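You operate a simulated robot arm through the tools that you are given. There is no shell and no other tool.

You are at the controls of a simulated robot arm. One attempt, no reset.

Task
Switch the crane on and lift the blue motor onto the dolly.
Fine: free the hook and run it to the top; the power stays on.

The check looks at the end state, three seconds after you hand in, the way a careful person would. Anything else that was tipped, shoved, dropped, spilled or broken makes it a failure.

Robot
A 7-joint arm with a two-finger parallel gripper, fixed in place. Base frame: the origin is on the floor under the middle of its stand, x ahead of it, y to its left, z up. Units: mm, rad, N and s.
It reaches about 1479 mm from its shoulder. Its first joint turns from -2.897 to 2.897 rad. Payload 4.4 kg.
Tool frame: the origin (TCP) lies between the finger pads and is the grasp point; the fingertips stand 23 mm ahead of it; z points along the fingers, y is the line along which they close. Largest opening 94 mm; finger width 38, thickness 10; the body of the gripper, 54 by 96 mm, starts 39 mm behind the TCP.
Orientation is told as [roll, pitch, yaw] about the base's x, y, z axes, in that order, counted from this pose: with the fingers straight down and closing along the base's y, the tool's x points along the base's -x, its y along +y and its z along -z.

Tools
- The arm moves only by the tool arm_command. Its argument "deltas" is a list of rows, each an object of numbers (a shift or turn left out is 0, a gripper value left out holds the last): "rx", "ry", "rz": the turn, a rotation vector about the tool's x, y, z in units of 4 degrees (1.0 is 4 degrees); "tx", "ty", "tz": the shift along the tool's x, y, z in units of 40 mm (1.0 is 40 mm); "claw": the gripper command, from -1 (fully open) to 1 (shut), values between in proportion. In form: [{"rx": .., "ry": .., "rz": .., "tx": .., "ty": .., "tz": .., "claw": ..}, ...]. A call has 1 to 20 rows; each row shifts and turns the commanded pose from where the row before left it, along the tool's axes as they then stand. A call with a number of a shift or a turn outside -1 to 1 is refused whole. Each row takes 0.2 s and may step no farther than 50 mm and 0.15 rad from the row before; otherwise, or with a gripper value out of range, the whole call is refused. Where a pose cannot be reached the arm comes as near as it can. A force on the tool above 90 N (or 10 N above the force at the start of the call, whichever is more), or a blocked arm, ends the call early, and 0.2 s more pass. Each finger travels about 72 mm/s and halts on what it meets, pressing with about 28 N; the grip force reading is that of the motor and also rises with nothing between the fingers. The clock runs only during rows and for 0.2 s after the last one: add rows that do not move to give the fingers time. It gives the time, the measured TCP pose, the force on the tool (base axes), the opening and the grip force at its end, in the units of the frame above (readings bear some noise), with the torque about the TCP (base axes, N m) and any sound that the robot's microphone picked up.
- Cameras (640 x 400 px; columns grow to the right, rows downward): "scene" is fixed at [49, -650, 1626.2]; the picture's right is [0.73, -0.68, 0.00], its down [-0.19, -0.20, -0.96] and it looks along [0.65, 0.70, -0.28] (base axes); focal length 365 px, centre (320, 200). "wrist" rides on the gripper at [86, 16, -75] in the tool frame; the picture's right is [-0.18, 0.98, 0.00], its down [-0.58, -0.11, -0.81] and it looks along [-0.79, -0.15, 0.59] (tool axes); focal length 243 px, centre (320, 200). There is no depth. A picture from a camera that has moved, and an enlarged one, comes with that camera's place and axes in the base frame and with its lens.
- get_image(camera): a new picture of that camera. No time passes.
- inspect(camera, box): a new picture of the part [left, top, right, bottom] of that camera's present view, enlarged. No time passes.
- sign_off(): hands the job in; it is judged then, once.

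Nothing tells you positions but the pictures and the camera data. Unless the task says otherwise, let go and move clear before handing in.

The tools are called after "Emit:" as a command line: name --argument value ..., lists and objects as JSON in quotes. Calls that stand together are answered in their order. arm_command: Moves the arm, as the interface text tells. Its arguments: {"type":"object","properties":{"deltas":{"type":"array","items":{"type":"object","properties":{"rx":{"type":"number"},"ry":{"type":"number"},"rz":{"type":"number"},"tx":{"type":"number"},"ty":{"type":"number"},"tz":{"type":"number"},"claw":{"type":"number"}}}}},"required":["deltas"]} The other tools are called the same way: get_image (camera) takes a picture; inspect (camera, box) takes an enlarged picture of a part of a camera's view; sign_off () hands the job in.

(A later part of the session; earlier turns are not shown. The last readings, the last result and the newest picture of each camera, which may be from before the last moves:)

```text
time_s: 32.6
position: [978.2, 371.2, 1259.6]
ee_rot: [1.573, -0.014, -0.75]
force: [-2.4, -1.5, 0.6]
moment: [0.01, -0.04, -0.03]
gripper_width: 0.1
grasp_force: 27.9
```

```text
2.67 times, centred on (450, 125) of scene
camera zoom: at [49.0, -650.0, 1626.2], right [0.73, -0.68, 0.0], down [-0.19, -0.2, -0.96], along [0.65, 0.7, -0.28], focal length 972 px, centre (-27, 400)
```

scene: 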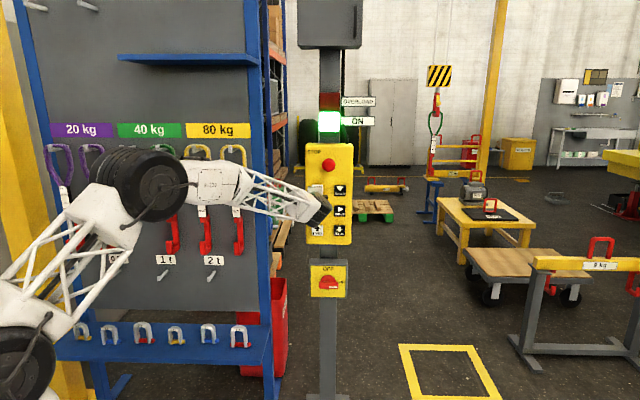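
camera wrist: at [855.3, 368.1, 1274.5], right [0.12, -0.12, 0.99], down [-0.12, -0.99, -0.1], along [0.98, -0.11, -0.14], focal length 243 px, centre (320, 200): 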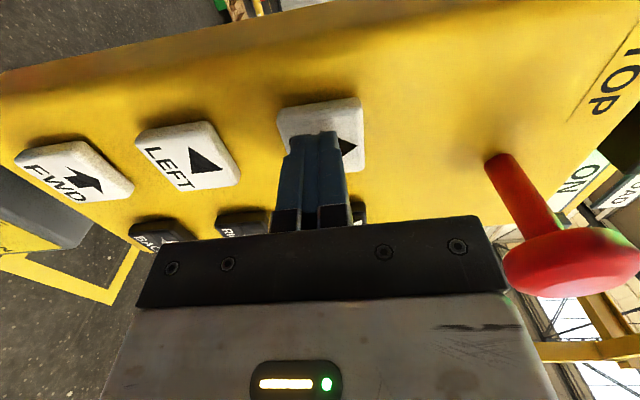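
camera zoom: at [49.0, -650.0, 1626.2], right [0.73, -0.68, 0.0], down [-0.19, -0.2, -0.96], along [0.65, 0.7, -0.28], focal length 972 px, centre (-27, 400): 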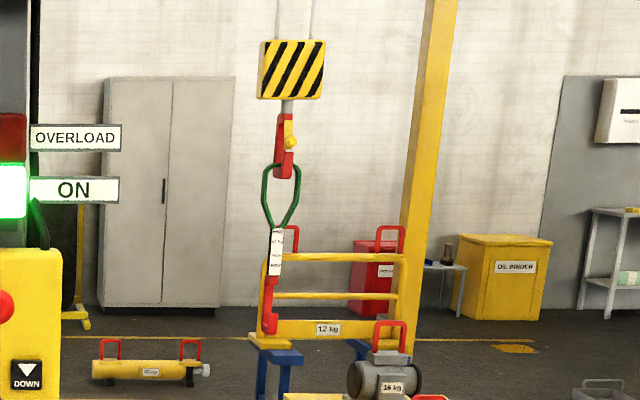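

Emit:
arm_command --deltas '[{"tz": 0.1}, {"tz": 0.1}]'

Emit:
inspect --camera "scene" --box '[400, 50, 500, 200]'

```text
time_s: 33.2
position: [982.6, 377.6, 1258.2]
ee_rot: [1.571, -0.013, -0.75]
force: [-15.9, -13.0, -2.8]
moment: [-0.02, 0.11, -0.31]
gripper_width: 0.0
grasp_force: 28.1
```

```text
2.67 times, centred on (450, 125) of scene
camera zoom: at [49.0, -650.0, 1626.2], right [0.73, -0.68, 0.0], down [-0.19, -0.2, -0.96], along [0.65, 0.7, -0.28], focal length 972 px, centre (-27, 400)
```

zoom: 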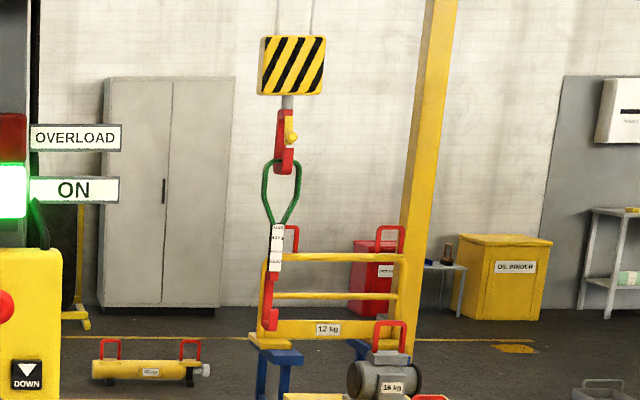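

The button is pressed (about 20 N) and the hook has started to rise. I'll hold for 1 s to measure lift speed.

Emit:
arm_command --deltas '[{"tz": 0}, {"tz": 0}, {"tz": 0}, {"tz": 0}]'

Emit:
inspect --camera "scene" --box '[400, 50, 500, 200]'

```text
time_s: 34.2
position: [982.7, 376.3, 1259.2]
ee_rot: [1.57, -0.015, -0.75]
force: [-14.8, -15.5, -8.0]
moment: [-0.06, 0.23, -0.37]
gripper_width: 0.1
grasp_force: 27.8
```

```text
2.67 times, centred on (450, 125) of scene
camera zoom: at [49.0, -650.0, 1626.2], right [0.73, -0.68, 0.0], down [-0.19, -0.2, -0.96], along [0.65, 0.7, -0.28], focal length 972 px, centre (-27, 400)
```

zoom: 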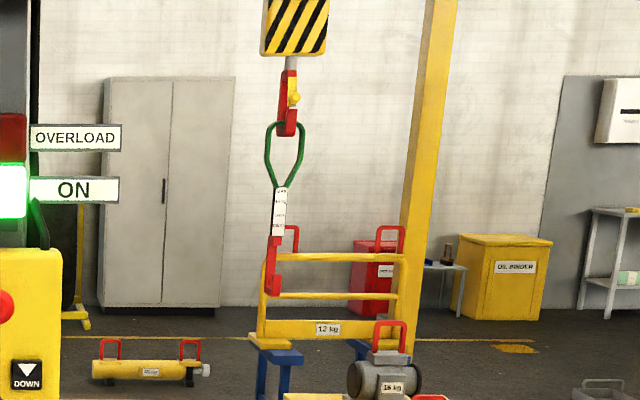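

The hook rises about 120 mm/s and is clear of the frame. I'll hold another 3 s to gain clearance for travelling.

Emit:
arm_command --deltas '[{"tz": 0}, {"tz": 0}, {"tz": 0}, {"tz": 0}, {"tz": 0}, {"tz": 0}, {"tz": 0}, {"tz": 0}, {"tz": 0}, {"tz": 0}, {"tz": 0}, {"tz": 0}, {"tz": 0}, {"tz": 0}]'

Emit:
get_image --camera "scene"

Emit:
get_image --camera "wrist"

```text
time_s: 37.2
position: [982.7, 376.5, 1258.9]
ee_rot: [1.57, -0.015, -0.751]
force: [-14.1, -16.1, -3.0]
moment: [-0.02, 0.08, -0.41]
gripper_width: 0.1
grasp_force: 28.3
```

```text
taken
```

scene: 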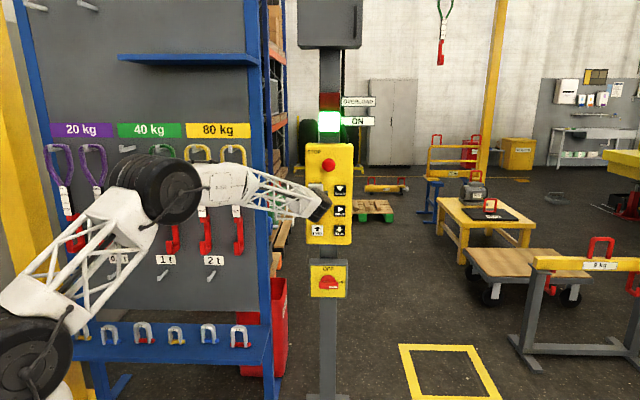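

```text
taken
camera wrist: at [868.3, 381.0, 1274.8], right [0.12, -0.12, 0.99], down [-0.12, -0.99, -0.1], along [0.98, -0.11, -0.14], focal length 243 px, centre (320, 200)
```

wrist: 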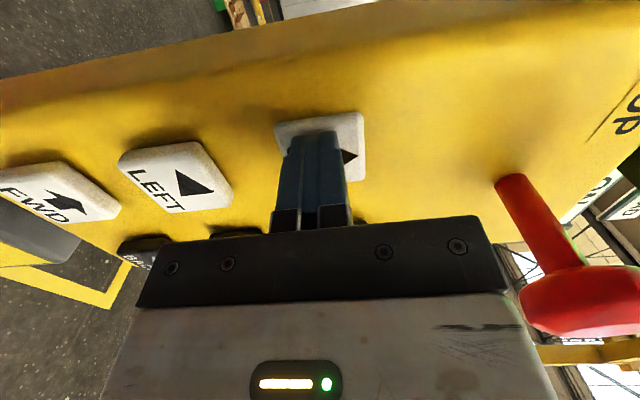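

The hook is now well clear (sling tip around z≈1830) and seems to accelerate while held. I'll release and see how it stops, noting any sway.

Emit:
arm_command --deltas '[{"tz": -0.5}, {"tz": -0.25}]'

Emit:
inspect --camera "scene" --box '[380, 0, 500, 80]'

Emit:
arm_command --deltas '[{"tz": 0}, {"tz": 0}]'

Emit:
inspect --camera "scene" --box '[380, 0, 500, 80]'

```text
time_s: 37.8
position: [961.7, 354.7, 1258.4]
ee_rot: [1.57, -0.012, -0.75]
force: [0.4, 0.4, -0.3]
moment: [0.04, -0.04, -0.01]
gripper_width: 0.0
grasp_force: 28.1
```

```text
5.00 times, centred on (440, 40) of scene
camera zoom: at [49.0, -650.0, 1626.2], right [0.73, -0.68, 0.0], down [-0.19, -0.2, -0.96], along [0.65, 0.7, -0.28], focal length 1823 px, centre (-280, 1000)
```

zoom: 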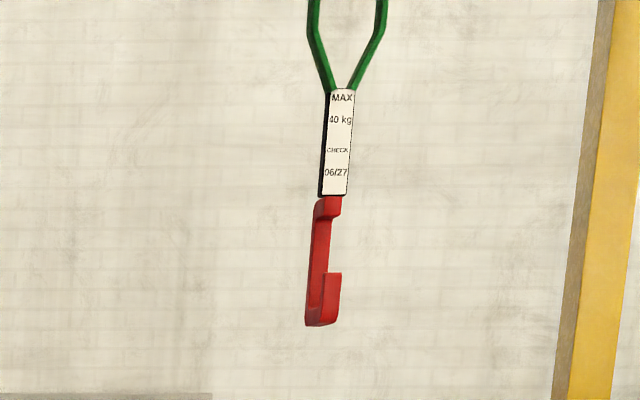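

```text
time_s: 38.4
position: [962.9, 353.7, 1258.3]
ee_rot: [1.572, -0.014, -0.749]
force: [0.0, -0.9, -1.3]
moment: [-0.01, 0.0, -0.02]
gripper_width: 0.0
grasp_force: 27.9
```

```text
5.00 times, centred on (440, 40) of scene
camera zoom: at [49.0, -650.0, 1626.2], right [0.73, -0.68, 0.0], down [-0.19, -0.2, -0.96], along [0.65, 0.7, -0.28], focal length 1823 px, centre (-280, 1000)
```

zoom: 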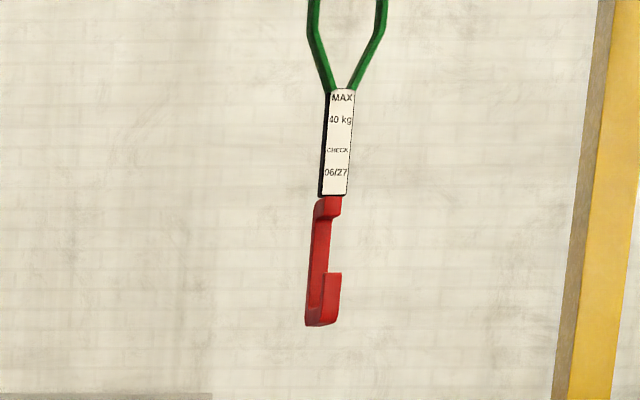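

The crane stops cleanly without sway, and the hook's mouth opens toward the scene camera. Now I'll drop to the LEFT button and press it briefly to confirm direction and speed.

Emit:
arm_command --deltas '[{"ty": -1}, {"ty": -1}, {"tz": 0.4}, {"tz": 0.3}, {"tz": 0.1}, {"tz": 0}, {"tz": 0}]'

Emit:
get_image --camera "scene"

```text
time_s: 40.0
position: [985.1, 378.1, 1178.7]
ee_rot: [1.569, -0.015, -0.75]
force: [-33.1, -29.7, -4.2]
moment: [-0.01, 0.13, -0.74]
gripper_width: 0.0
grasp_force: 27.7
```

```text
taken
```

scene: 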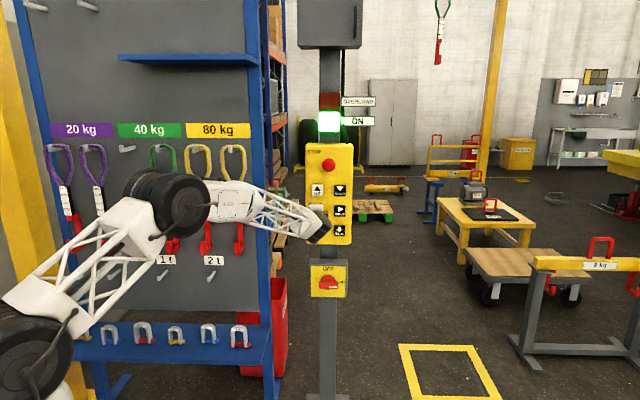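

Emit:
arm_command --deltas '[{"tz": 0}, {"tz": 0}, {"tz": 0}, {"tz": 0}]'

Emit:
get_image --camera "scene"

```text
time_s: 41.0
position: [985.7, 376.8, 1178.1]
ee_rot: [1.572, -0.014, -0.751]
force: [-27.7, -34.6, -7.1]
moment: [0.01, 0.19, -0.91]
gripper_width: 0.1
grasp_force: 28.0
```

```text
taken
```

scene: 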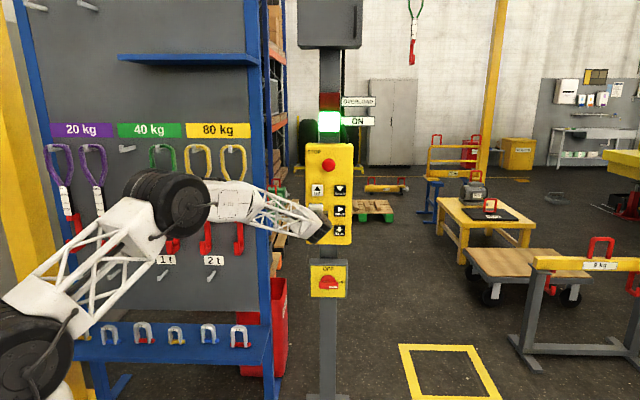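

LEFT moves the hook left in the scene at around 200 mm/s. I'll hold about 3 s more and recheck.

Emit:
arm_command --deltas '[{"tz": 0}, {"tz": 0}, {"tz": 0}, {"tz": 0}, {"tz": 0}, {"tz": 0}, {"tz": 0}, {"tz": 0}, {"tz": 0}, {"tz": 0}, {"tz": 0}, {"tz": 0}, {"tz": 0}, {"tz": 0}]'

Emit:
get_image --camera "scene"

```text
time_s: 44.0
position: [986.1, 379.0, 1179.7]
ee_rot: [1.573, -0.014, -0.751]
force: [-28.7, -35.7, -7.4]
moment: [-0.03, 0.22, -0.93]
gripper_width: 0.4
grasp_force: 28.0
```

```text
taken
```

scene: 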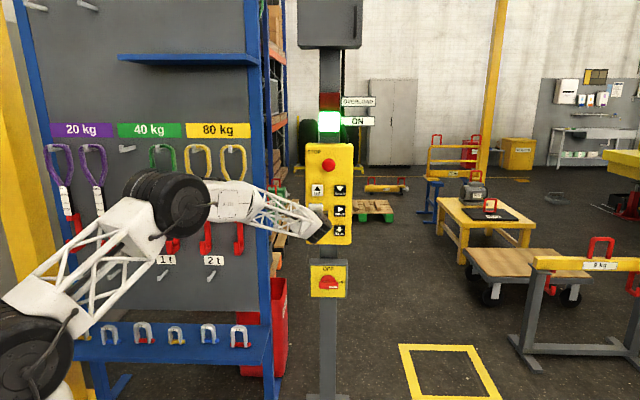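

The sling is hidden behind the signal post now (U≈550). I'll hold another second so it emerges on the left side.

Emit:
arm_command --deltas '[{"tz": 0}, {"tz": 0}, {"tz": 0}, {"tz": 0}, {"tz": 0}]'

Emit:
inspect --camera "scene" --box '[250, 0, 410, 100]'

```text
time_s: 45.2
position: [986.3, 377.6, 1177.5]
ee_rot: [1.571, -0.014, -0.749]
force: [-30.7, -33.1, -6.1]
moment: [-0.02, 0.18, -0.88]
gripper_width: 0.0
grasp_force: 28.1
```

```text
4.00 times, centred on (330, 50) of scene
camera zoom: at [49.0, -650.0, 1626.2], right [0.73, -0.68, 0.0], down [-0.19, -0.2, -0.96], along [0.65, 0.7, -0.28], focal length 1458 px, centre (280, 800)
```

zoom: 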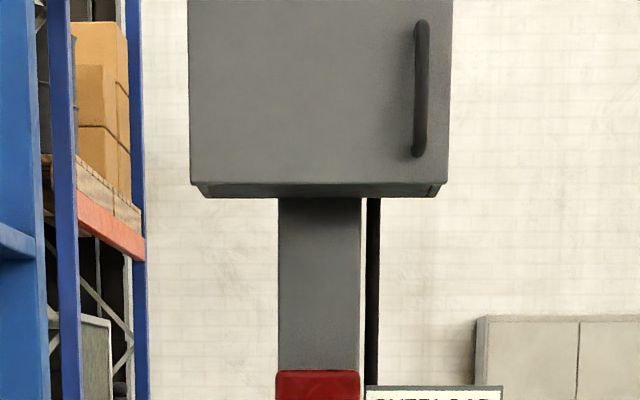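

The hook isn't visible from the scene camera now, so I'll release the button and take a look with the wrist camera from the right side of the panel.

Emit:
arm_command --deltas '[{"tz": -1}, {"tz": -1}, {"tz": -1}, {"tz": -1}, {"tz": -1}, {"tz": -1}, {"tz": -1}, {"tz": -1}, {"tz": -1}, {"tz": -0.5}]'

Emit:
arm_command --deltas '[{"tx": -0.95, "ty": 0.53}, {"tx": -0.95, "ty": 0.53}, {"tx": -0.95, "ty": 0.53}, {"tx": -0.95, "ty": 0.53}, {"tx": -0.95, "ty": 0.53}, {"tx": -0.95, "ty": 0.53}, {"tx": -0.95, "ty": 0.53}, {"tx": -0.95, "ty": 0.53}, {"tx": -0.95, "ty": 0.53}, {"tx": -0.95, "ty": 0.53}, {"tx": -0.95, "ty": 0.53}, {"tx": -0.95, "ty": 0.53}]'

Emit:
arm_command --deltas '[{"ry": 1}, {"ry": 1}, {"ry": 1}, {"ry": 1}, {"ry": 1}, {"ry": 1}, {"ry": 1}, {"ry": 1}, {"ry": 1}, {"ry": 1}]'

Emit:
get_image --camera "wrist"

Emit:
get_image --camera "scene"

```text
time_s: 47.4
position: [722.1, 101.7, 1179.4]
ee_rot: [1.57, -0.013, -0.748]
force: [-0.1, 0.0, 0.0]
moment: [-0.02, -0.02, 0.01]
gripper_width: 0.0
grasp_force: 27.9
```

```text
time_s: 50.0
position: [1057.0, -208.5, 1439.6]
ee_rot: [1.571, -0.013, -0.75]
force: [0.7, -0.1, 0.9]
moment: [-0.04, 0.01, 0.02]
gripper_width: 0.0
grasp_force: 28.2
```

```text
time_s: 52.2
position: [1056.1, -208.3, 1440.6]
ee_rot: [1.561, -0.012, -0.051]
force: [0.2, 0.3, 0.9]
moment: [-0.01, 0.0, 0.03]
gripper_width: 0.0
grasp_force: 28.1
```

```text
taken
camera wrist: at [966.5, -278.4, 1456.6], right [0.17, 0.0, 0.98], down [0.54, -0.84, -0.09], along [0.82, 0.55, -0.14], focal length 243 px, centre (320, 200)
```

wrist: 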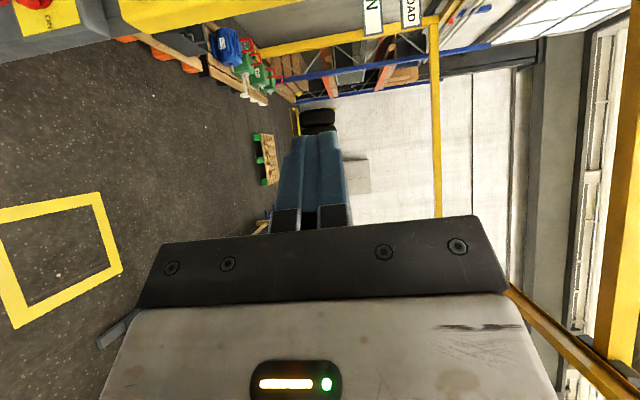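

```text
taken
```

scene: 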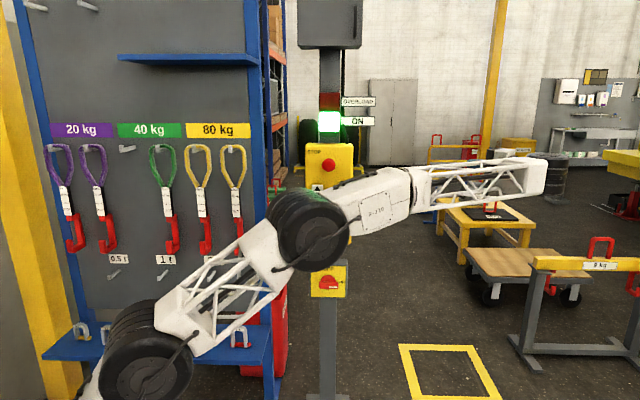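

The blue and green motors are now visible unobstructed; I need to turn the camera further left to find the hook.

Emit:
arm_command --deltas '[{"ry": 1}, {"ry": 1}, {"ry": 1}, {"ry": 1}]'

Emit:
get_image --camera "wrist"

Emit:
inspect --camera "wrist" --box '[160, 40, 320, 140]'

```text
time_s: 53.2
position: [1057.4, -207.2, 1438.9]
ee_rot: [1.559, -0.01, 0.088]
force: [-0.7, -0.5, 0.6]
moment: [0.0, 0.0, 0.01]
gripper_width: 0.0
grasp_force: 27.6
out of reach, approached as far as the arm can: row 3, 4
```

```text
taken
camera wrist: at [977.6, -290.1, 1456.8], right [0.17, 0.03, 0.98], down [0.65, -0.75, -0.1], along [0.74, 0.66, -0.15], focal length 243 px, centre (320, 200)
```

wrist: 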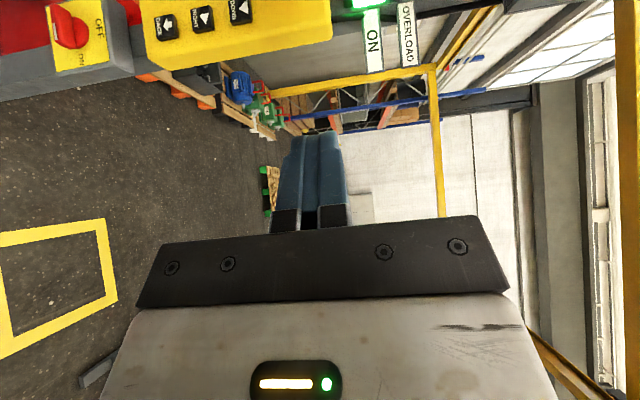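

```text
4.00 times, centred on (240, 90) of wrist
camera zoom: at [977.6, -290.1, 1456.8], right [0.17, 0.03, 0.98], down [0.65, -0.75, -0.1], along [0.74, 0.66, -0.15], focal length 970 px, centre (640, 640)
```

zoom: 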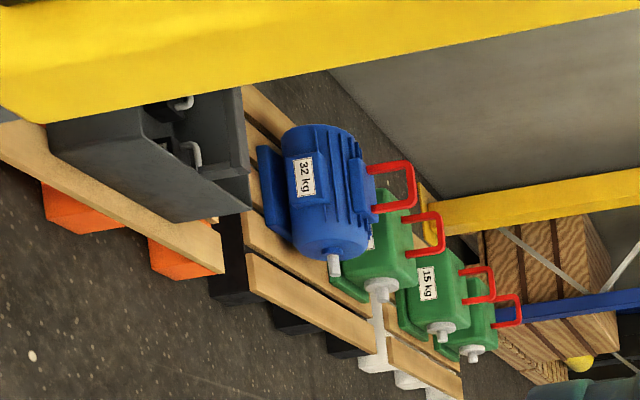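

The blue motor's handle bar runs left-right with a green motor right behind it. I'll search for the hook in the upper-left sky part of this view.

Emit:
inspect --camera "wrist" --box '[320, 0, 480, 120]'

Emit:
inspect --camera "wrist" --box '[440, 0, 640, 160]'

Emit:
inspect --camera "scene" --box '[240, 0, 360, 80]'

```text
3.33 times, centred on (400, 60) of wrist
camera zoom: at [977.6, -290.1, 1456.8], right [0.17, 0.03, 0.98], down [0.65, -0.75, -0.1], along [0.74, 0.66, -0.15], focal length 809 px, centre (53, 667)
```

zoom: 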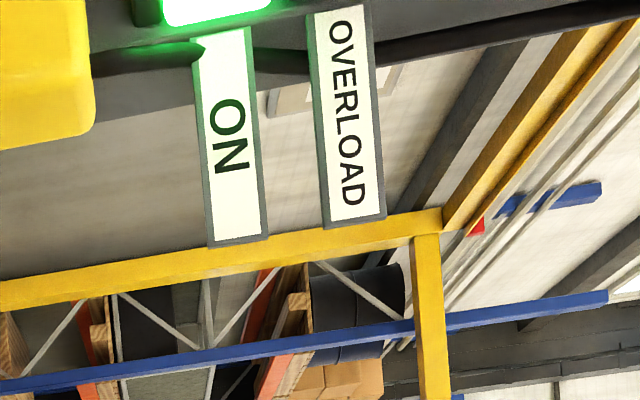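

```text
2.50 times, centred on (540, 80) of wrist
camera zoom: at [977.6, -290.1, 1456.8], right [0.17, 0.03, 0.98], down [0.65, -0.75, -0.1], along [0.74, 0.66, -0.15], focal length 606 px, centre (-230, 500)
```

zoom: 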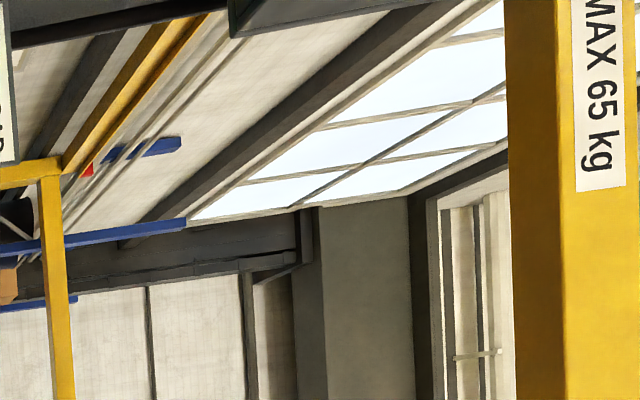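

```text
5.00 times, centred on (300, 40) of scene
camera zoom: at [49.0, -650.0, 1626.2], right [0.73, -0.68, 0.0], down [-0.19, -0.2, -0.96], along [0.65, 0.7, -0.28], focal length 1823 px, centre (420, 1000)
```

zoom: 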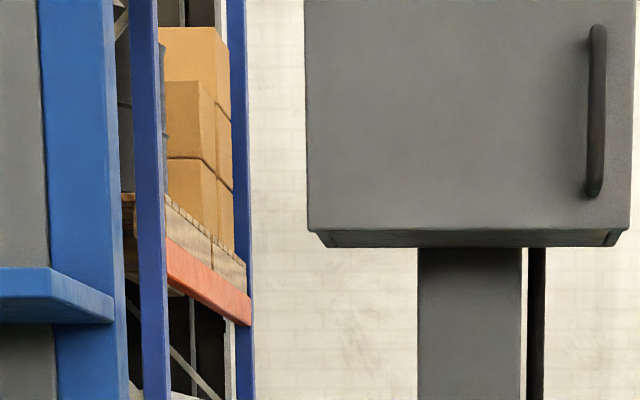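

The hook isn't in this view; it has probably travelled further left than estimated. I'll slide the camera left of the panel, where the gap between rack and panel shows the area above the motor.

Emit:
arm_command --deltas '[{"tx": 0.614, "tz": 0.759}, {"tx": 0.614, "tz": 0.759}, {"tx": 0.614, "tz": 0.759}, {"tx": 0.614, "tz": 0.759}, {"tx": 0.614, "tz": 0.759}, {"tx": 0.614, "tz": 0.759}, {"tx": 0.614, "tz": 0.759}, {"tx": 0.614, "tz": 0.759}, {"tx": 0.614, "tz": 0.759}, {"tx": 0.614, "tz": 0.759}]'

Emit:
get_image --camera "wrist"

```text
time_s: 55.4
position: [787.6, 72.8, 1432.8]
ee_rot: [1.561, -0.01, 0.086]
force: [0.5, 0.8, 0.5]
moment: [0.04, 0.02, -0.03]
gripper_width: 0.0
grasp_force: 28.0
```

```text
taken
camera wrist: at [708.5, -8.2, 1449.3], right [0.17, 0.03, 0.98], down [0.65, -0.75, -0.1], along [0.74, 0.66, -0.15], focal length 243 px, centre (320, 200)
```

wrist: 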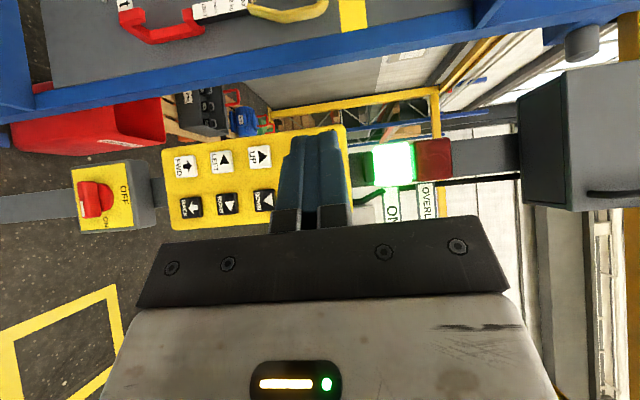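

Emit:
inspect --camera "wrist" --box '[160, 60, 320, 160]'

Emit:
inspect --camera "wrist" --box '[320, 0, 520, 130]'

Emit:
inspect --camera "wrist" --box '[440, 0, 640, 130]'

```text
4.00 times, centred on (240, 110) of wrist
camera zoom: at [708.5, -8.2, 1449.3], right [0.17, 0.03, 0.98], down [0.65, -0.75, -0.1], along [0.74, 0.66, -0.15], focal length 970 px, centre (640, 560)
```

zoom: 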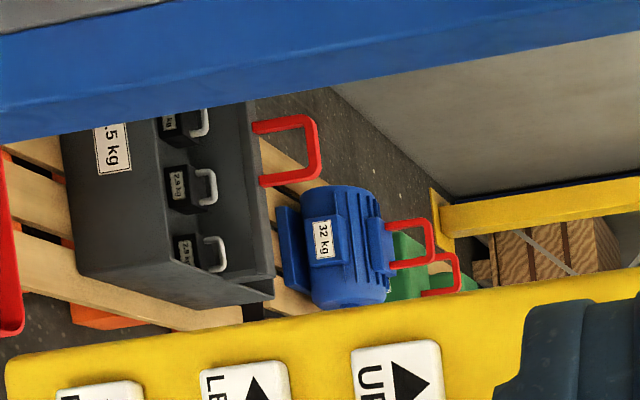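

```text
3.08 times, centred on (420, 65) of wrist
camera zoom: at [708.5, -8.2, 1449.3], right [0.17, 0.03, 0.98], down [0.65, -0.75, -0.1], along [0.74, 0.66, -0.15], focal length 746 px, centre (12, 615)
```

zoom: 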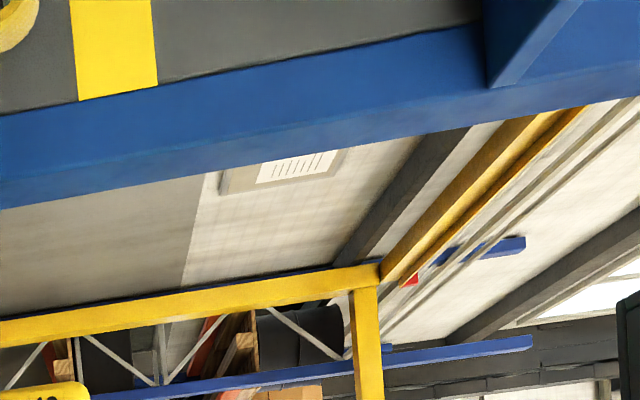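

```text
3.08 times, centred on (540, 65) of wrist
camera zoom: at [708.5, -8.2, 1449.3], right [0.17, 0.03, 0.98], down [0.65, -0.75, -0.1], along [0.74, 0.66, -0.15], focal length 746 px, centre (-357, 615)
```

zoom: 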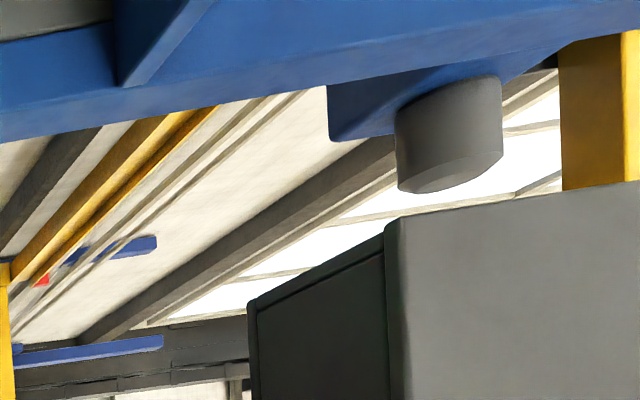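

I can see the blue trolley now, so the hook overshot to about U≈-250, behind the rack. I'll press RIGHT with this same wrist orientation (fingertip corner), so I can hop between pressing and viewing with plain translations.

Emit:
arm_command --deltas '[{"tx": -0.567, "tz": 0.424, "ty": -0.584}, {"tx": -0.567, "tz": 0.424, "ty": -0.584}, {"tx": -0.567, "tz": 0.424, "ty": -0.584}, {"tx": -0.567, "tz": 0.424, "ty": -0.584}, {"tx": -0.567, "tz": 0.424, "ty": -0.584}, {"tx": -0.567, "tz": 0.424, "ty": -0.584}, {"tx": -0.567, "tz": 0.424, "ty": -0.584}, {"tx": -0.567, "tz": 0.424, "ty": -0.584}, {"tx": -0.567, "tz": 0.424, "ty": -0.584}, {"tx": -0.567, "tz": 0.424, "ty": -0.584}, {"tx": -0.567, "tz": 0.424, "ty": -0.584}]'

Emit:
get_image --camera "wrist"

Emit:
inspect --camera "scene" --box '[280, 130, 380, 270]'

```text
time_s: 57.8
position: [1021.3, 280.2, 1175.4]
ee_rot: [1.559, -0.01, 0.086]
force: [0.3, -0.8, 0.8]
moment: [-0.05, -0.02, -0.03]
gripper_width: 0.2
grasp_force: 28.1
```

```text
taken
camera wrist: at [942.1, 197.4, 1192.0], right [0.17, 0.03, 0.98], down [0.65, -0.75, -0.09], along [0.74, 0.66, -0.15], focal length 243 px, centre (320, 200)
```

wrist: 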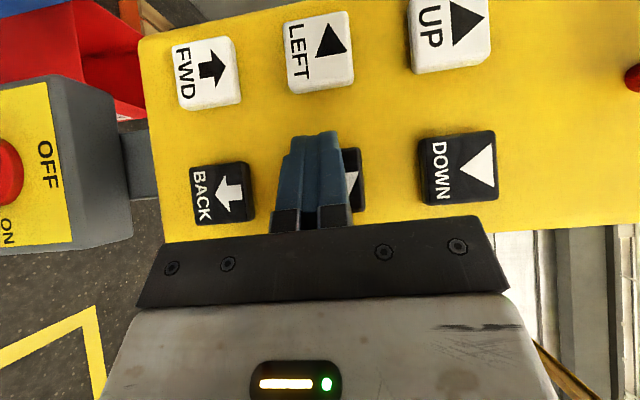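

```text
2.86 times, centred on (330, 200) of scene
camera zoom: at [49.0, -650.0, 1626.2], right [0.73, -0.68, 0.0], down [-0.19, -0.2, -0.96], along [0.65, 0.7, -0.28], focal length 1042 px, centre (291, 200)
```

zoom: 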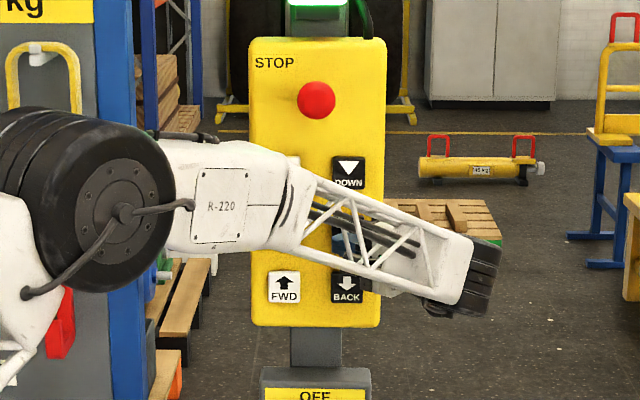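

The fingertip is in front of RIGHT. I'll press for a bit over a second and release in the same call.

Emit:
arm_command --deltas '[{"tx": -0.372, "tz": 0.334}, {"tx": -0.223, "tz": 0.2}, {"tx": -0.112, "tz": 0.1}, {}, {}, {}, {}, {}]'

Emit:
inspect --camera "scene" --box '[220, 0, 380, 100]'

```text
time_s: 59.6
position: [1046.1, 304.8, 1175.9]
ee_rot: [1.559, -0.01, 0.088]
force: [-12.5, -21.4, -7.7]
moment: [-0.17, 0.1, -0.11]
gripper_width: 0.2
grasp_force: 28.2
```

```text
4.00 times, centred on (300, 50) of scene
camera zoom: at [49.0, -650.0, 1626.2], right [0.73, -0.68, 0.0], down [-0.19, -0.2, -0.96], along [0.65, 0.7, -0.28], focal length 1458 px, centre (400, 800)
```

zoom: 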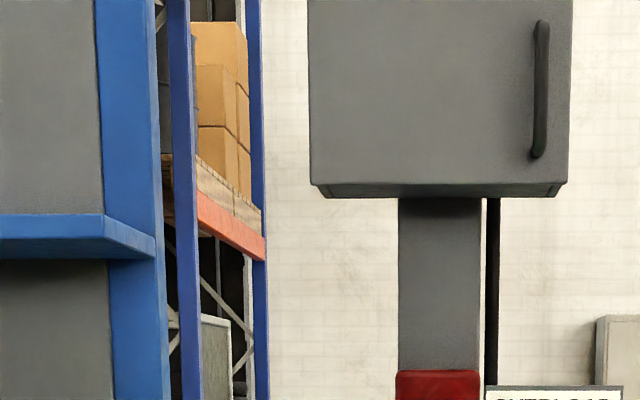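

Emit:
arm_command --deltas '[{"tx": 0.558, "tz": -0.5}, {"tx": 0.558, "tz": -0.5}, {"tx": 0.531, "tz": -0.382, "ty": 0.584}, {"tx": 0.531, "tz": -0.382, "ty": 0.584}, {"tx": 0.531, "tz": -0.382, "ty": 0.584}, {"tx": 0.531, "tz": -0.382, "ty": 0.584}, {"tx": 0.531, "tz": -0.382, "ty": 0.584}, {"tx": 0.531, "tz": -0.382, "ty": 0.584}, {"tx": 0.531, "tz": -0.382, "ty": 0.584}, {"tx": 0.531, "tz": -0.382, "ty": 0.584}, {"tx": 0.531, "tz": -0.382, "ty": 0.584}, {"tx": 0.531, "tz": -0.382, "ty": 0.584}, {"tx": 0.531, "tz": -0.382, "ty": 0.584}]'

Emit:
get_image --camera "wrist"

Emit:
inspect --camera "wrist" --box '[330, 0, 530, 130]'

Emit:
inspect --camera "wrist" --box '[440, 0, 640, 130]'

```text
time_s: 62.4
position: [784.6, 76.2, 1431.7]
ee_rot: [1.559, -0.008, 0.087]
force: [0.4, -0.5, -0.7]
moment: [0.05, -0.01, 0.02]
gripper_width: 0.0
grasp_force: 28.2
```

```text
taken
camera wrist: at [705.1, -6.0, 1449.9], right [0.17, 0.03, 0.98], down [0.65, -0.75, -0.1], along [0.74, 0.66, -0.15], focal length 243 px, centre (320, 200)
```

wrist: 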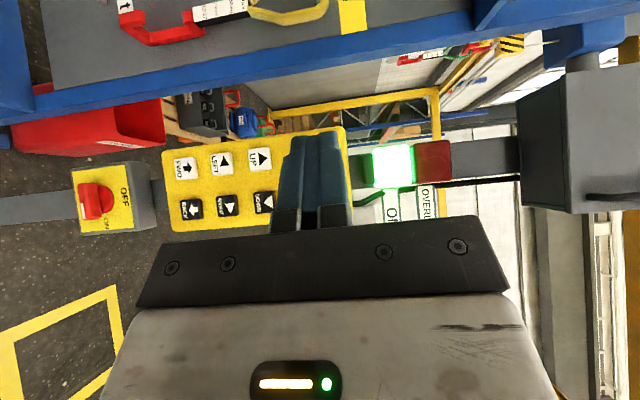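

```text
3.08 times, centred on (430, 65) of wrist
camera zoom: at [705.1, -6.0, 1449.9], right [0.17, 0.03, 0.98], down [0.65, -0.75, -0.1], along [0.74, 0.66, -0.15], focal length 746 px, centre (-18, 615)
```

zoom: 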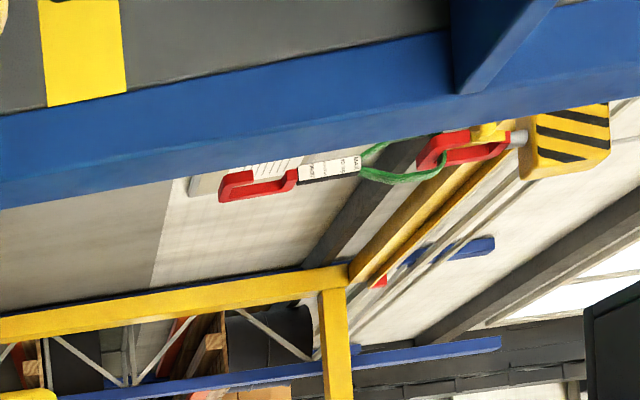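

```text
3.08 times, centred on (540, 65) of wrist
camera zoom: at [705.1, -6.0, 1449.9], right [0.17, 0.03, 0.98], down [0.65, -0.75, -0.1], along [0.74, 0.66, -0.15], focal length 746 px, centre (-357, 615)
```

zoom: 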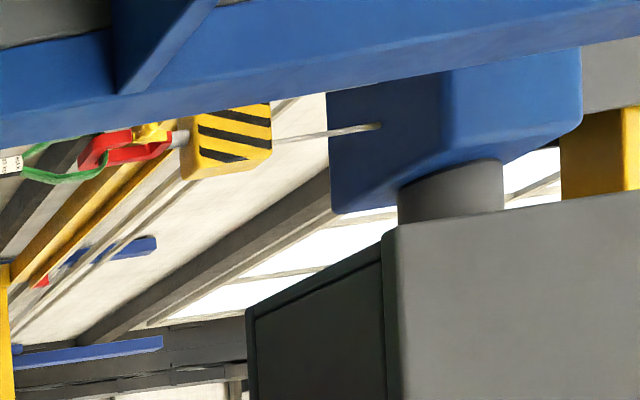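

The hook is now visible: sling tip at about U≈-250, V≈2400, z≈1840; the blue motor's handle triangulates to about U≈-180, V≈3250, z≈528. I'll press FWD for a timed interval and check again from this vantage.

Emit:
arm_command --deltas '[{"tx": -0.412, "tz": 0.508, "ty": -0.691}, {"tx": -0.412, "tz": 0.508, "ty": -0.691}, {"tx": -0.412, "tz": 0.508, "ty": -0.691}, {"tx": -0.412, "tz": 0.508, "ty": -0.691}, {"tx": -0.412, "tz": 0.508, "ty": -0.691}, {"tx": -0.412, "tz": 0.508, "ty": -0.691}, {"tx": -0.412, "tz": 0.508, "ty": -0.691}, {"tx": -0.412, "tz": 0.508, "ty": -0.691}, {"tx": -0.412, "tz": 0.508, "ty": -0.691}, {"tx": -0.412, "tz": 0.508, "ty": -0.691}, {"tx": -0.412, "tz": 0.508, "ty": -0.691}, {"tx": -0.412, "tz": 0.508, "ty": -0.691}]'

Emit:
get_image --camera "wrist"

```text
time_s: 65.0
position: [964.5, 334.8, 1106.4]
ee_rot: [1.56, -0.01, 0.087]
force: [-0.2, 0.1, 0.5]
moment: [-0.02, 0.01, 0.0]
gripper_width: 0.0
grasp_force: 28.1
```

```text
taken
camera wrist: at [884.5, 253.0, 1123.0], right [0.17, 0.03, 0.98], down [0.65, -0.75, -0.09], along [0.74, 0.66, -0.15], focal length 243 px, centre (320, 200)
```

wrist: 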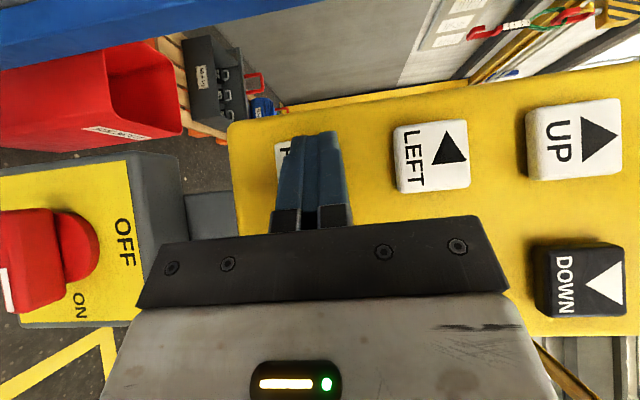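

From here the wrist camera sees both the hook and the motor past the panel's left edge while pressing. I'll press FWD and watch.

Emit:
arm_command --deltas '[{"tx": -0.372, "tz": 0.334}, {"tx": -0.223, "tz": 0.2}, {"tx": -0.112, "tz": 0.1}, {}, {}, {}]'

Emit:
get_image --camera "wrist"

```text
time_s: 66.4
position: [991.6, 362.5, 1103.0]
ee_rot: [1.561, -0.011, 0.087]
force: [-17.4, -27.8, 9.4]
moment: [0.19, -0.12, -0.08]
gripper_width: 0.1
grasp_force: 28.3
```

```text
taken
camera wrist: at [911.7, 279.8, 1119.3], right [0.17, 0.02, 0.98], down [0.65, -0.75, -0.1], along [0.74, 0.66, -0.15], focal length 243 px, centre (320, 200)
```

wrist: 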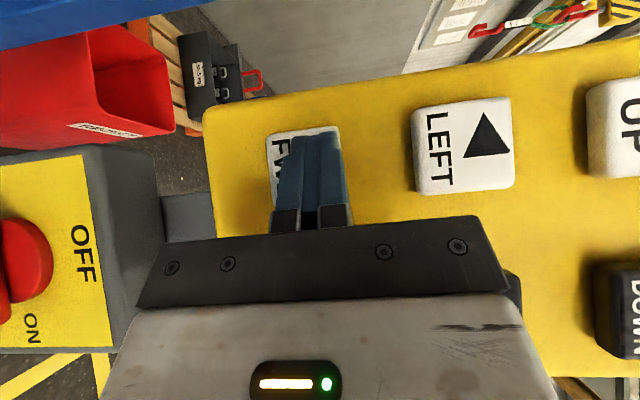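

Emit:
arm_command --deltas '[{}, {}, {}, {}]'

Emit:
get_image --camera "wrist"

Emit:
inspect --camera "wrist" --box '[440, 0, 640, 60]'

```text
time_s: 67.4
position: [991.0, 362.4, 1102.4]
ee_rot: [1.561, -0.01, 0.087]
force: [-15.8, -31.4, 9.9]
moment: [0.21, -0.2, -0.12]
gripper_width: 0.1
grasp_force: 27.4
```

```text
taken
camera wrist: at [911.5, 280.2, 1119.0], right [0.17, 0.03, 0.98], down [0.65, -0.75, -0.1], along [0.74, 0.66, -0.15], focal length 243 px, centre (320, 200)
```

wrist: 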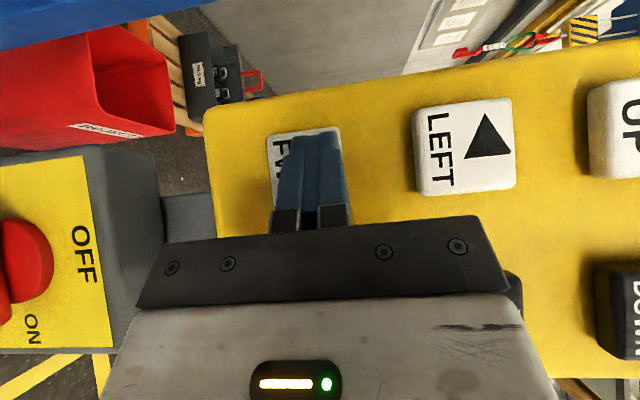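

```text
3.20 times, centred on (540, 30) of wrist
camera zoom: at [911.5, 280.2, 1119.0], right [0.17, 0.03, 0.98], down [0.65, -0.75, -0.1], along [0.74, 0.66, -0.15], focal length 776 px, centre (-384, 744)
```

zoom: 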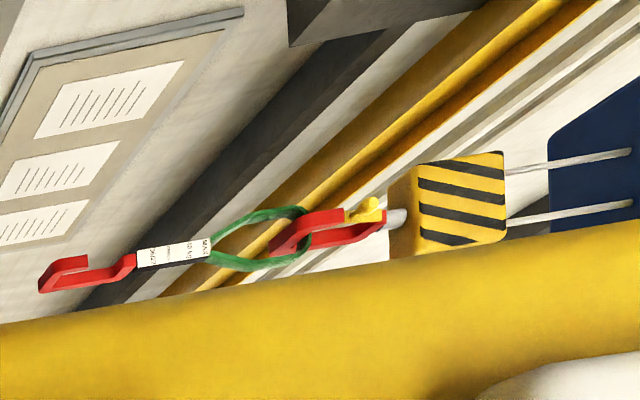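

Emit:
arm_command --deltas '[{}, {}, {}, {}]'

Emit:
inspect --camera "wrist" --box '[420, 0, 620, 60]'

```text
time_s: 68.4
position: [992.2, 362.2, 1102.4]
ee_rot: [1.562, -0.009, 0.087]
force: [-17.5, -30.4, 8.3]
moment: [0.19, -0.16, -0.06]
gripper_width: 0.0
grasp_force: 28.1
```

```text
3.20 times, centred on (520, 30) of wrist
camera zoom: at [911.4, 280.3, 1118.9], right [0.17, 0.03, 0.98], down [0.65, -0.75, -0.1], along [0.74, 0.66, -0.15], focal length 776 px, centre (-320, 744)
```

zoom: 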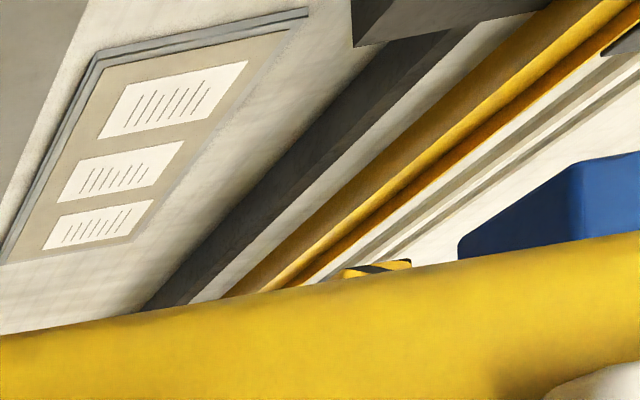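

It's moving about 0.33 m/s now (block near V≈2950). I'll hold 0.5 s more and release within the call, then look.

Emit:
arm_command --deltas '[{}, {}, {"tx": 0.558, "tz": -0.5}, {"tx": 0.2, "tz": -0.18}]'

Emit:
get_image --camera "wrist"

Emit:
inspect --camera "wrist" --box '[420, 0, 620, 100]'

```text
time_s: 69.4
position: [963.6, 332.4, 1103.1]
ee_rot: [1.56, -0.01, 0.086]
force: [0.1, -0.9, 0.1]
moment: [0.02, -0.02, 0.02]
gripper_width: 0.0
grasp_force: 27.8
```

```text
taken
camera wrist: at [882.4, 250.4, 1120.0], right [0.17, 0.03, 0.98], down [0.65, -0.75, -0.09], along [0.74, 0.66, -0.15], focal length 243 px, centre (320, 200)
```

wrist: 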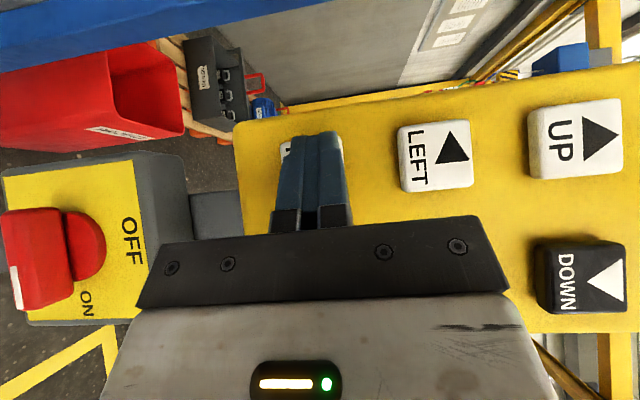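

```text
3.20 times, centred on (520, 50) of wrist
camera zoom: at [882.4, 250.4, 1120.0], right [0.17, 0.03, 0.98], down [0.65, -0.75, -0.09], along [0.74, 0.66, -0.15], focal length 776 px, centre (-320, 680)
```

zoom: 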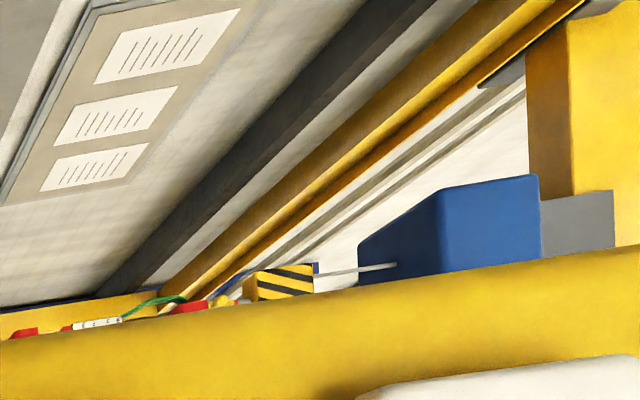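

The hook is now close to above the motor (V≈3250). I'll go to the higher vantage to measure hook versus handle.

Emit:
arm_command --deltas '[{"tx": 0.414, "tz": -0.506, "ty": 0.688}, {"tx": 0.414, "tz": -0.506, "ty": 0.688}, {"tx": 0.414, "tz": -0.506, "ty": 0.688}, {"tx": 0.414, "tz": -0.506, "ty": 0.688}, {"tx": 0.414, "tz": -0.506, "ty": 0.688}, {"tx": 0.414, "tz": -0.506, "ty": 0.688}, {"tx": 0.414, "tz": -0.506, "ty": 0.688}, {"tx": 0.414, "tz": -0.506, "ty": 0.688}, {"tx": 0.414, "tz": -0.506, "ty": 0.688}, {"tx": 0.414, "tz": -0.506, "ty": 0.688}, {"tx": 0.414, "tz": -0.506, "ty": 0.688}, {"tx": 0.414, "tz": -0.506, "ty": 0.688}]'

Emit:
get_image --camera "wrist"

Emit:
inspect --camera "wrist" --box '[200, 60, 360, 160]'

Emit:
inspect --camera "wrist" --box '[340, 40, 500, 140]'

Emit:
inspect --camera "scene" --box '[220, 0, 380, 100]'

```text
time_s: 72.0
position: [782.1, 74.0, 1433.0]
ee_rot: [1.56, -0.01, 0.088]
force: [1.3, -0.5, -1.0]
moment: [0.05, 0.0, -0.01]
gripper_width: 0.1
grasp_force: 28.1
```

```text
taken
camera wrist: at [703.3, -7.8, 1450.8], right [0.17, 0.03, 0.98], down [0.65, -0.75, -0.1], along [0.74, 0.66, -0.15], focal length 243 px, centre (320, 200)
```

wrist: 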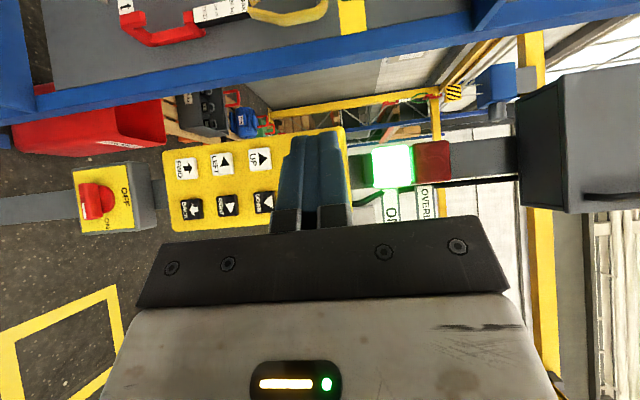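

```text
4.00 times, centred on (280, 110) of wrist
camera zoom: at [703.3, -7.8, 1450.8], right [0.17, 0.03, 0.98], down [0.65, -0.75, -0.1], along [0.74, 0.66, -0.15], focal length 970 px, centre (480, 560)
```

zoom: 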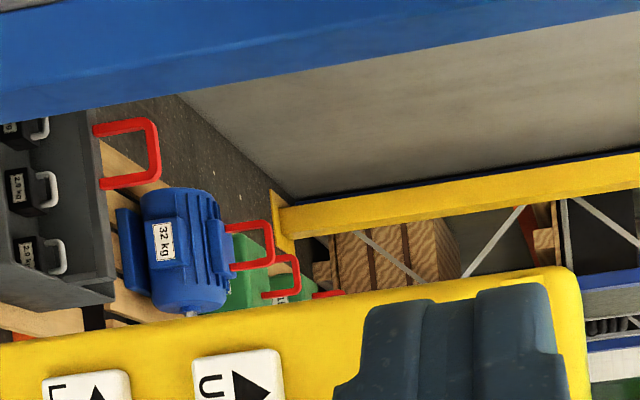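

```text
4.00 times, centred on (420, 90) of wrist
camera zoom: at [703.3, -7.8, 1450.8], right [0.17, 0.03, 0.98], down [0.65, -0.75, -0.1], along [0.74, 0.66, -0.15], focal length 970 px, centre (-80, 640)
```

zoom: 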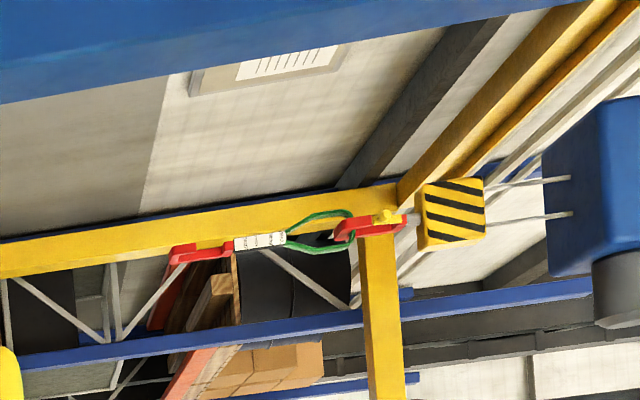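

```text
4.00 times, centred on (300, 50) of scene
camera zoom: at [49.0, -650.0, 1626.2], right [0.73, -0.68, 0.0], down [-0.19, -0.2, -0.96], along [0.65, 0.7, -0.28], focal length 1458 px, centre (400, 800)
```

zoom: 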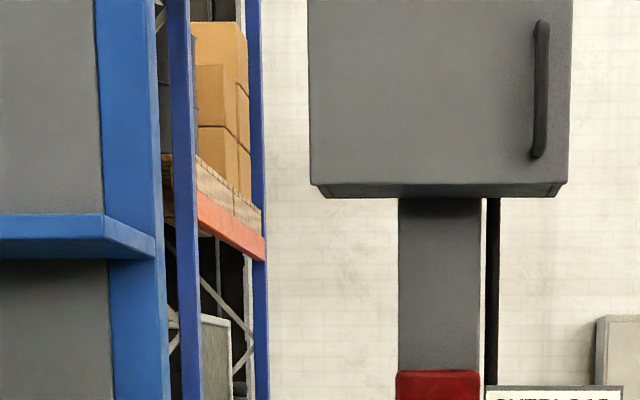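

From this vantage the hook and handle line up horizontally. To get depth I'll repeat the measurement from the right-hand vantage.

Emit:
arm_command --deltas '[{"tx": -0.614, "tz": -0.759}, {"tx": -0.614, "tz": -0.759}, {"tx": -0.614, "tz": -0.759}, {"tx": -0.614, "tz": -0.759}, {"tx": -0.614, "tz": -0.759}, {"tx": -0.614, "tz": -0.759}, {"tx": -0.614, "tz": -0.759}, {"tx": -0.614, "tz": -0.759}, {"tx": -0.614, "tz": -0.759}, {"tx": -0.614, "tz": -0.759}]'

Emit:
get_image --camera "wrist"

Emit:
inspect --camera "wrist" --box '[180, 50, 340, 150]'

Emit:
inspect --camera "wrist" --box '[320, 20, 480, 120]'

```text
time_s: 74.2
position: [1052.0, -207.1, 1443.1]
ee_rot: [1.559, -0.011, 0.088]
force: [0.4, 0.1, 1.9]
moment: [-0.04, 0.0, -0.01]
gripper_width: 0.0
grasp_force: 27.7
```

```text
taken
camera wrist: at [971.9, -288.1, 1459.8], right [0.17, 0.03, 0.98], down [0.65, -0.75, -0.09], along [0.74, 0.66, -0.15], focal length 243 px, centre (320, 200)
```

wrist: 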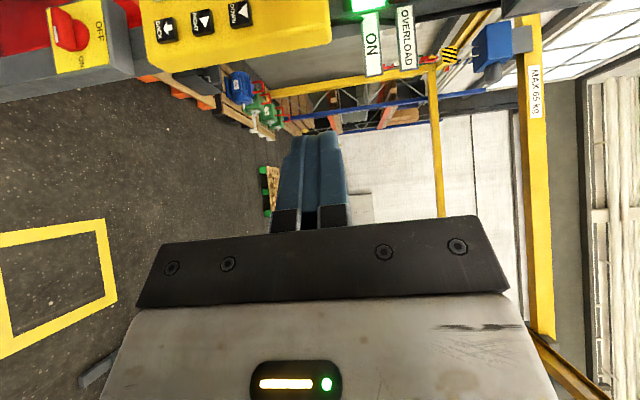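

```text
4.00 times, centred on (260, 100) of wrist
camera zoom: at [971.9, -288.1, 1459.8], right [0.17, 0.03, 0.98], down [0.65, -0.75, -0.09], along [0.74, 0.66, -0.15], focal length 970 px, centre (560, 600)
```

zoom: 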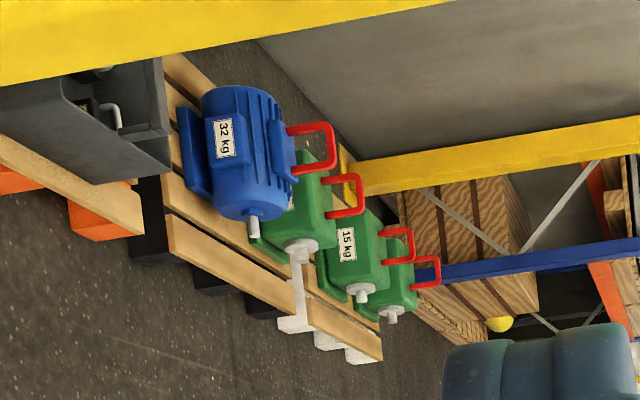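

```text
4.00 times, centred on (400, 70) of wrist
camera zoom: at [971.9, -288.1, 1459.8], right [0.17, 0.03, 0.98], down [0.65, -0.75, -0.09], along [0.74, 0.66, -0.15], focal length 970 px, centre (0, 720)
```

zoom: 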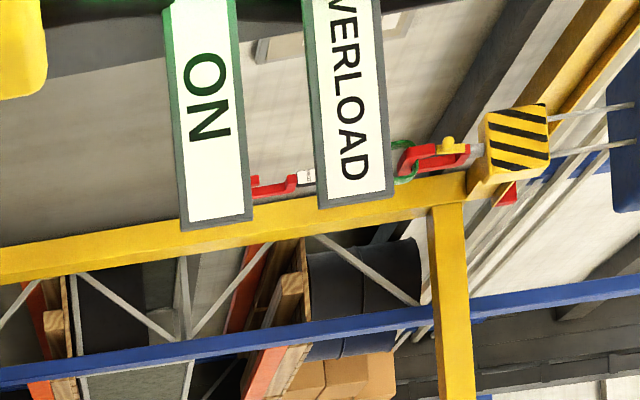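

Triangulation puts the handle at about (U -173, V 3223, z 530) and the hook at about (U -210, V 3373), i.e. 150 mm behind the bar and 37 mm left, with the next green handle safely 390 mm behind. That's the right side to approach from, so I'll go lower the hook with DOWN.

Emit:
arm_command --deltas '[{"tx": -0.031, "tz": 0.93, "ty": -0.354}, {"tx": -0.031, "tz": 0.93, "ty": -0.354}, {"tx": -0.031, "tz": 0.93, "ty": -0.354}, {"tx": -0.031, "tz": 0.93, "ty": -0.354}, {"tx": -0.031, "tz": 0.93, "ty": -0.354}, {"tx": -0.031, "tz": 0.93, "ty": -0.354}, {"tx": -0.031, "tz": 0.93, "ty": -0.354}, {"tx": -0.031, "tz": 0.93, "ty": -0.354}, {"tx": -0.031, "tz": 0.93, "ty": -0.354}, {"tx": -0.031, "tz": 0.93, "ty": -0.354}, {"tx": -0.031, "tz": 0.93, "ty": -0.354}, {"tx": -0.031, "tz": 0.93, "ty": -0.354}, {"tx": -0.031, "tz": 0.93, "ty": -0.354}]'

Emit:
get_image --camera "wrist"

```text
time_s: 77.0
position: [1028.5, 274.8, 1251.9]
ee_rot: [1.561, -0.01, 0.089]
force: [0.8, 0.0, 0.5]
moment: [-0.02, 0.02, 0.02]
gripper_width: 0.0
grasp_force: 28.1
```

```text
taken
camera wrist: at [947.6, 193.2, 1268.6], right [0.17, 0.03, 0.98], down [0.65, -0.75, -0.09], along [0.74, 0.66, -0.15], focal length 243 px, centre (320, 200)
```

wrist: 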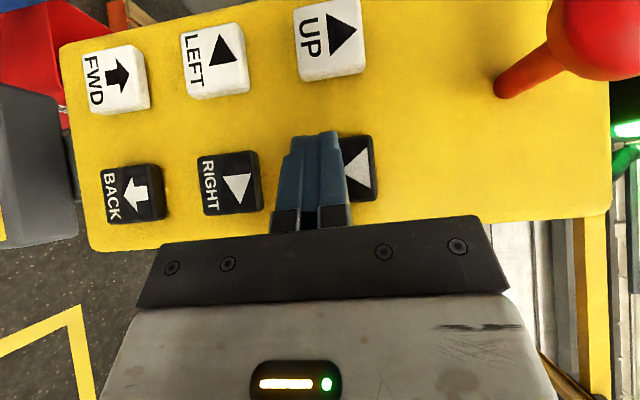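

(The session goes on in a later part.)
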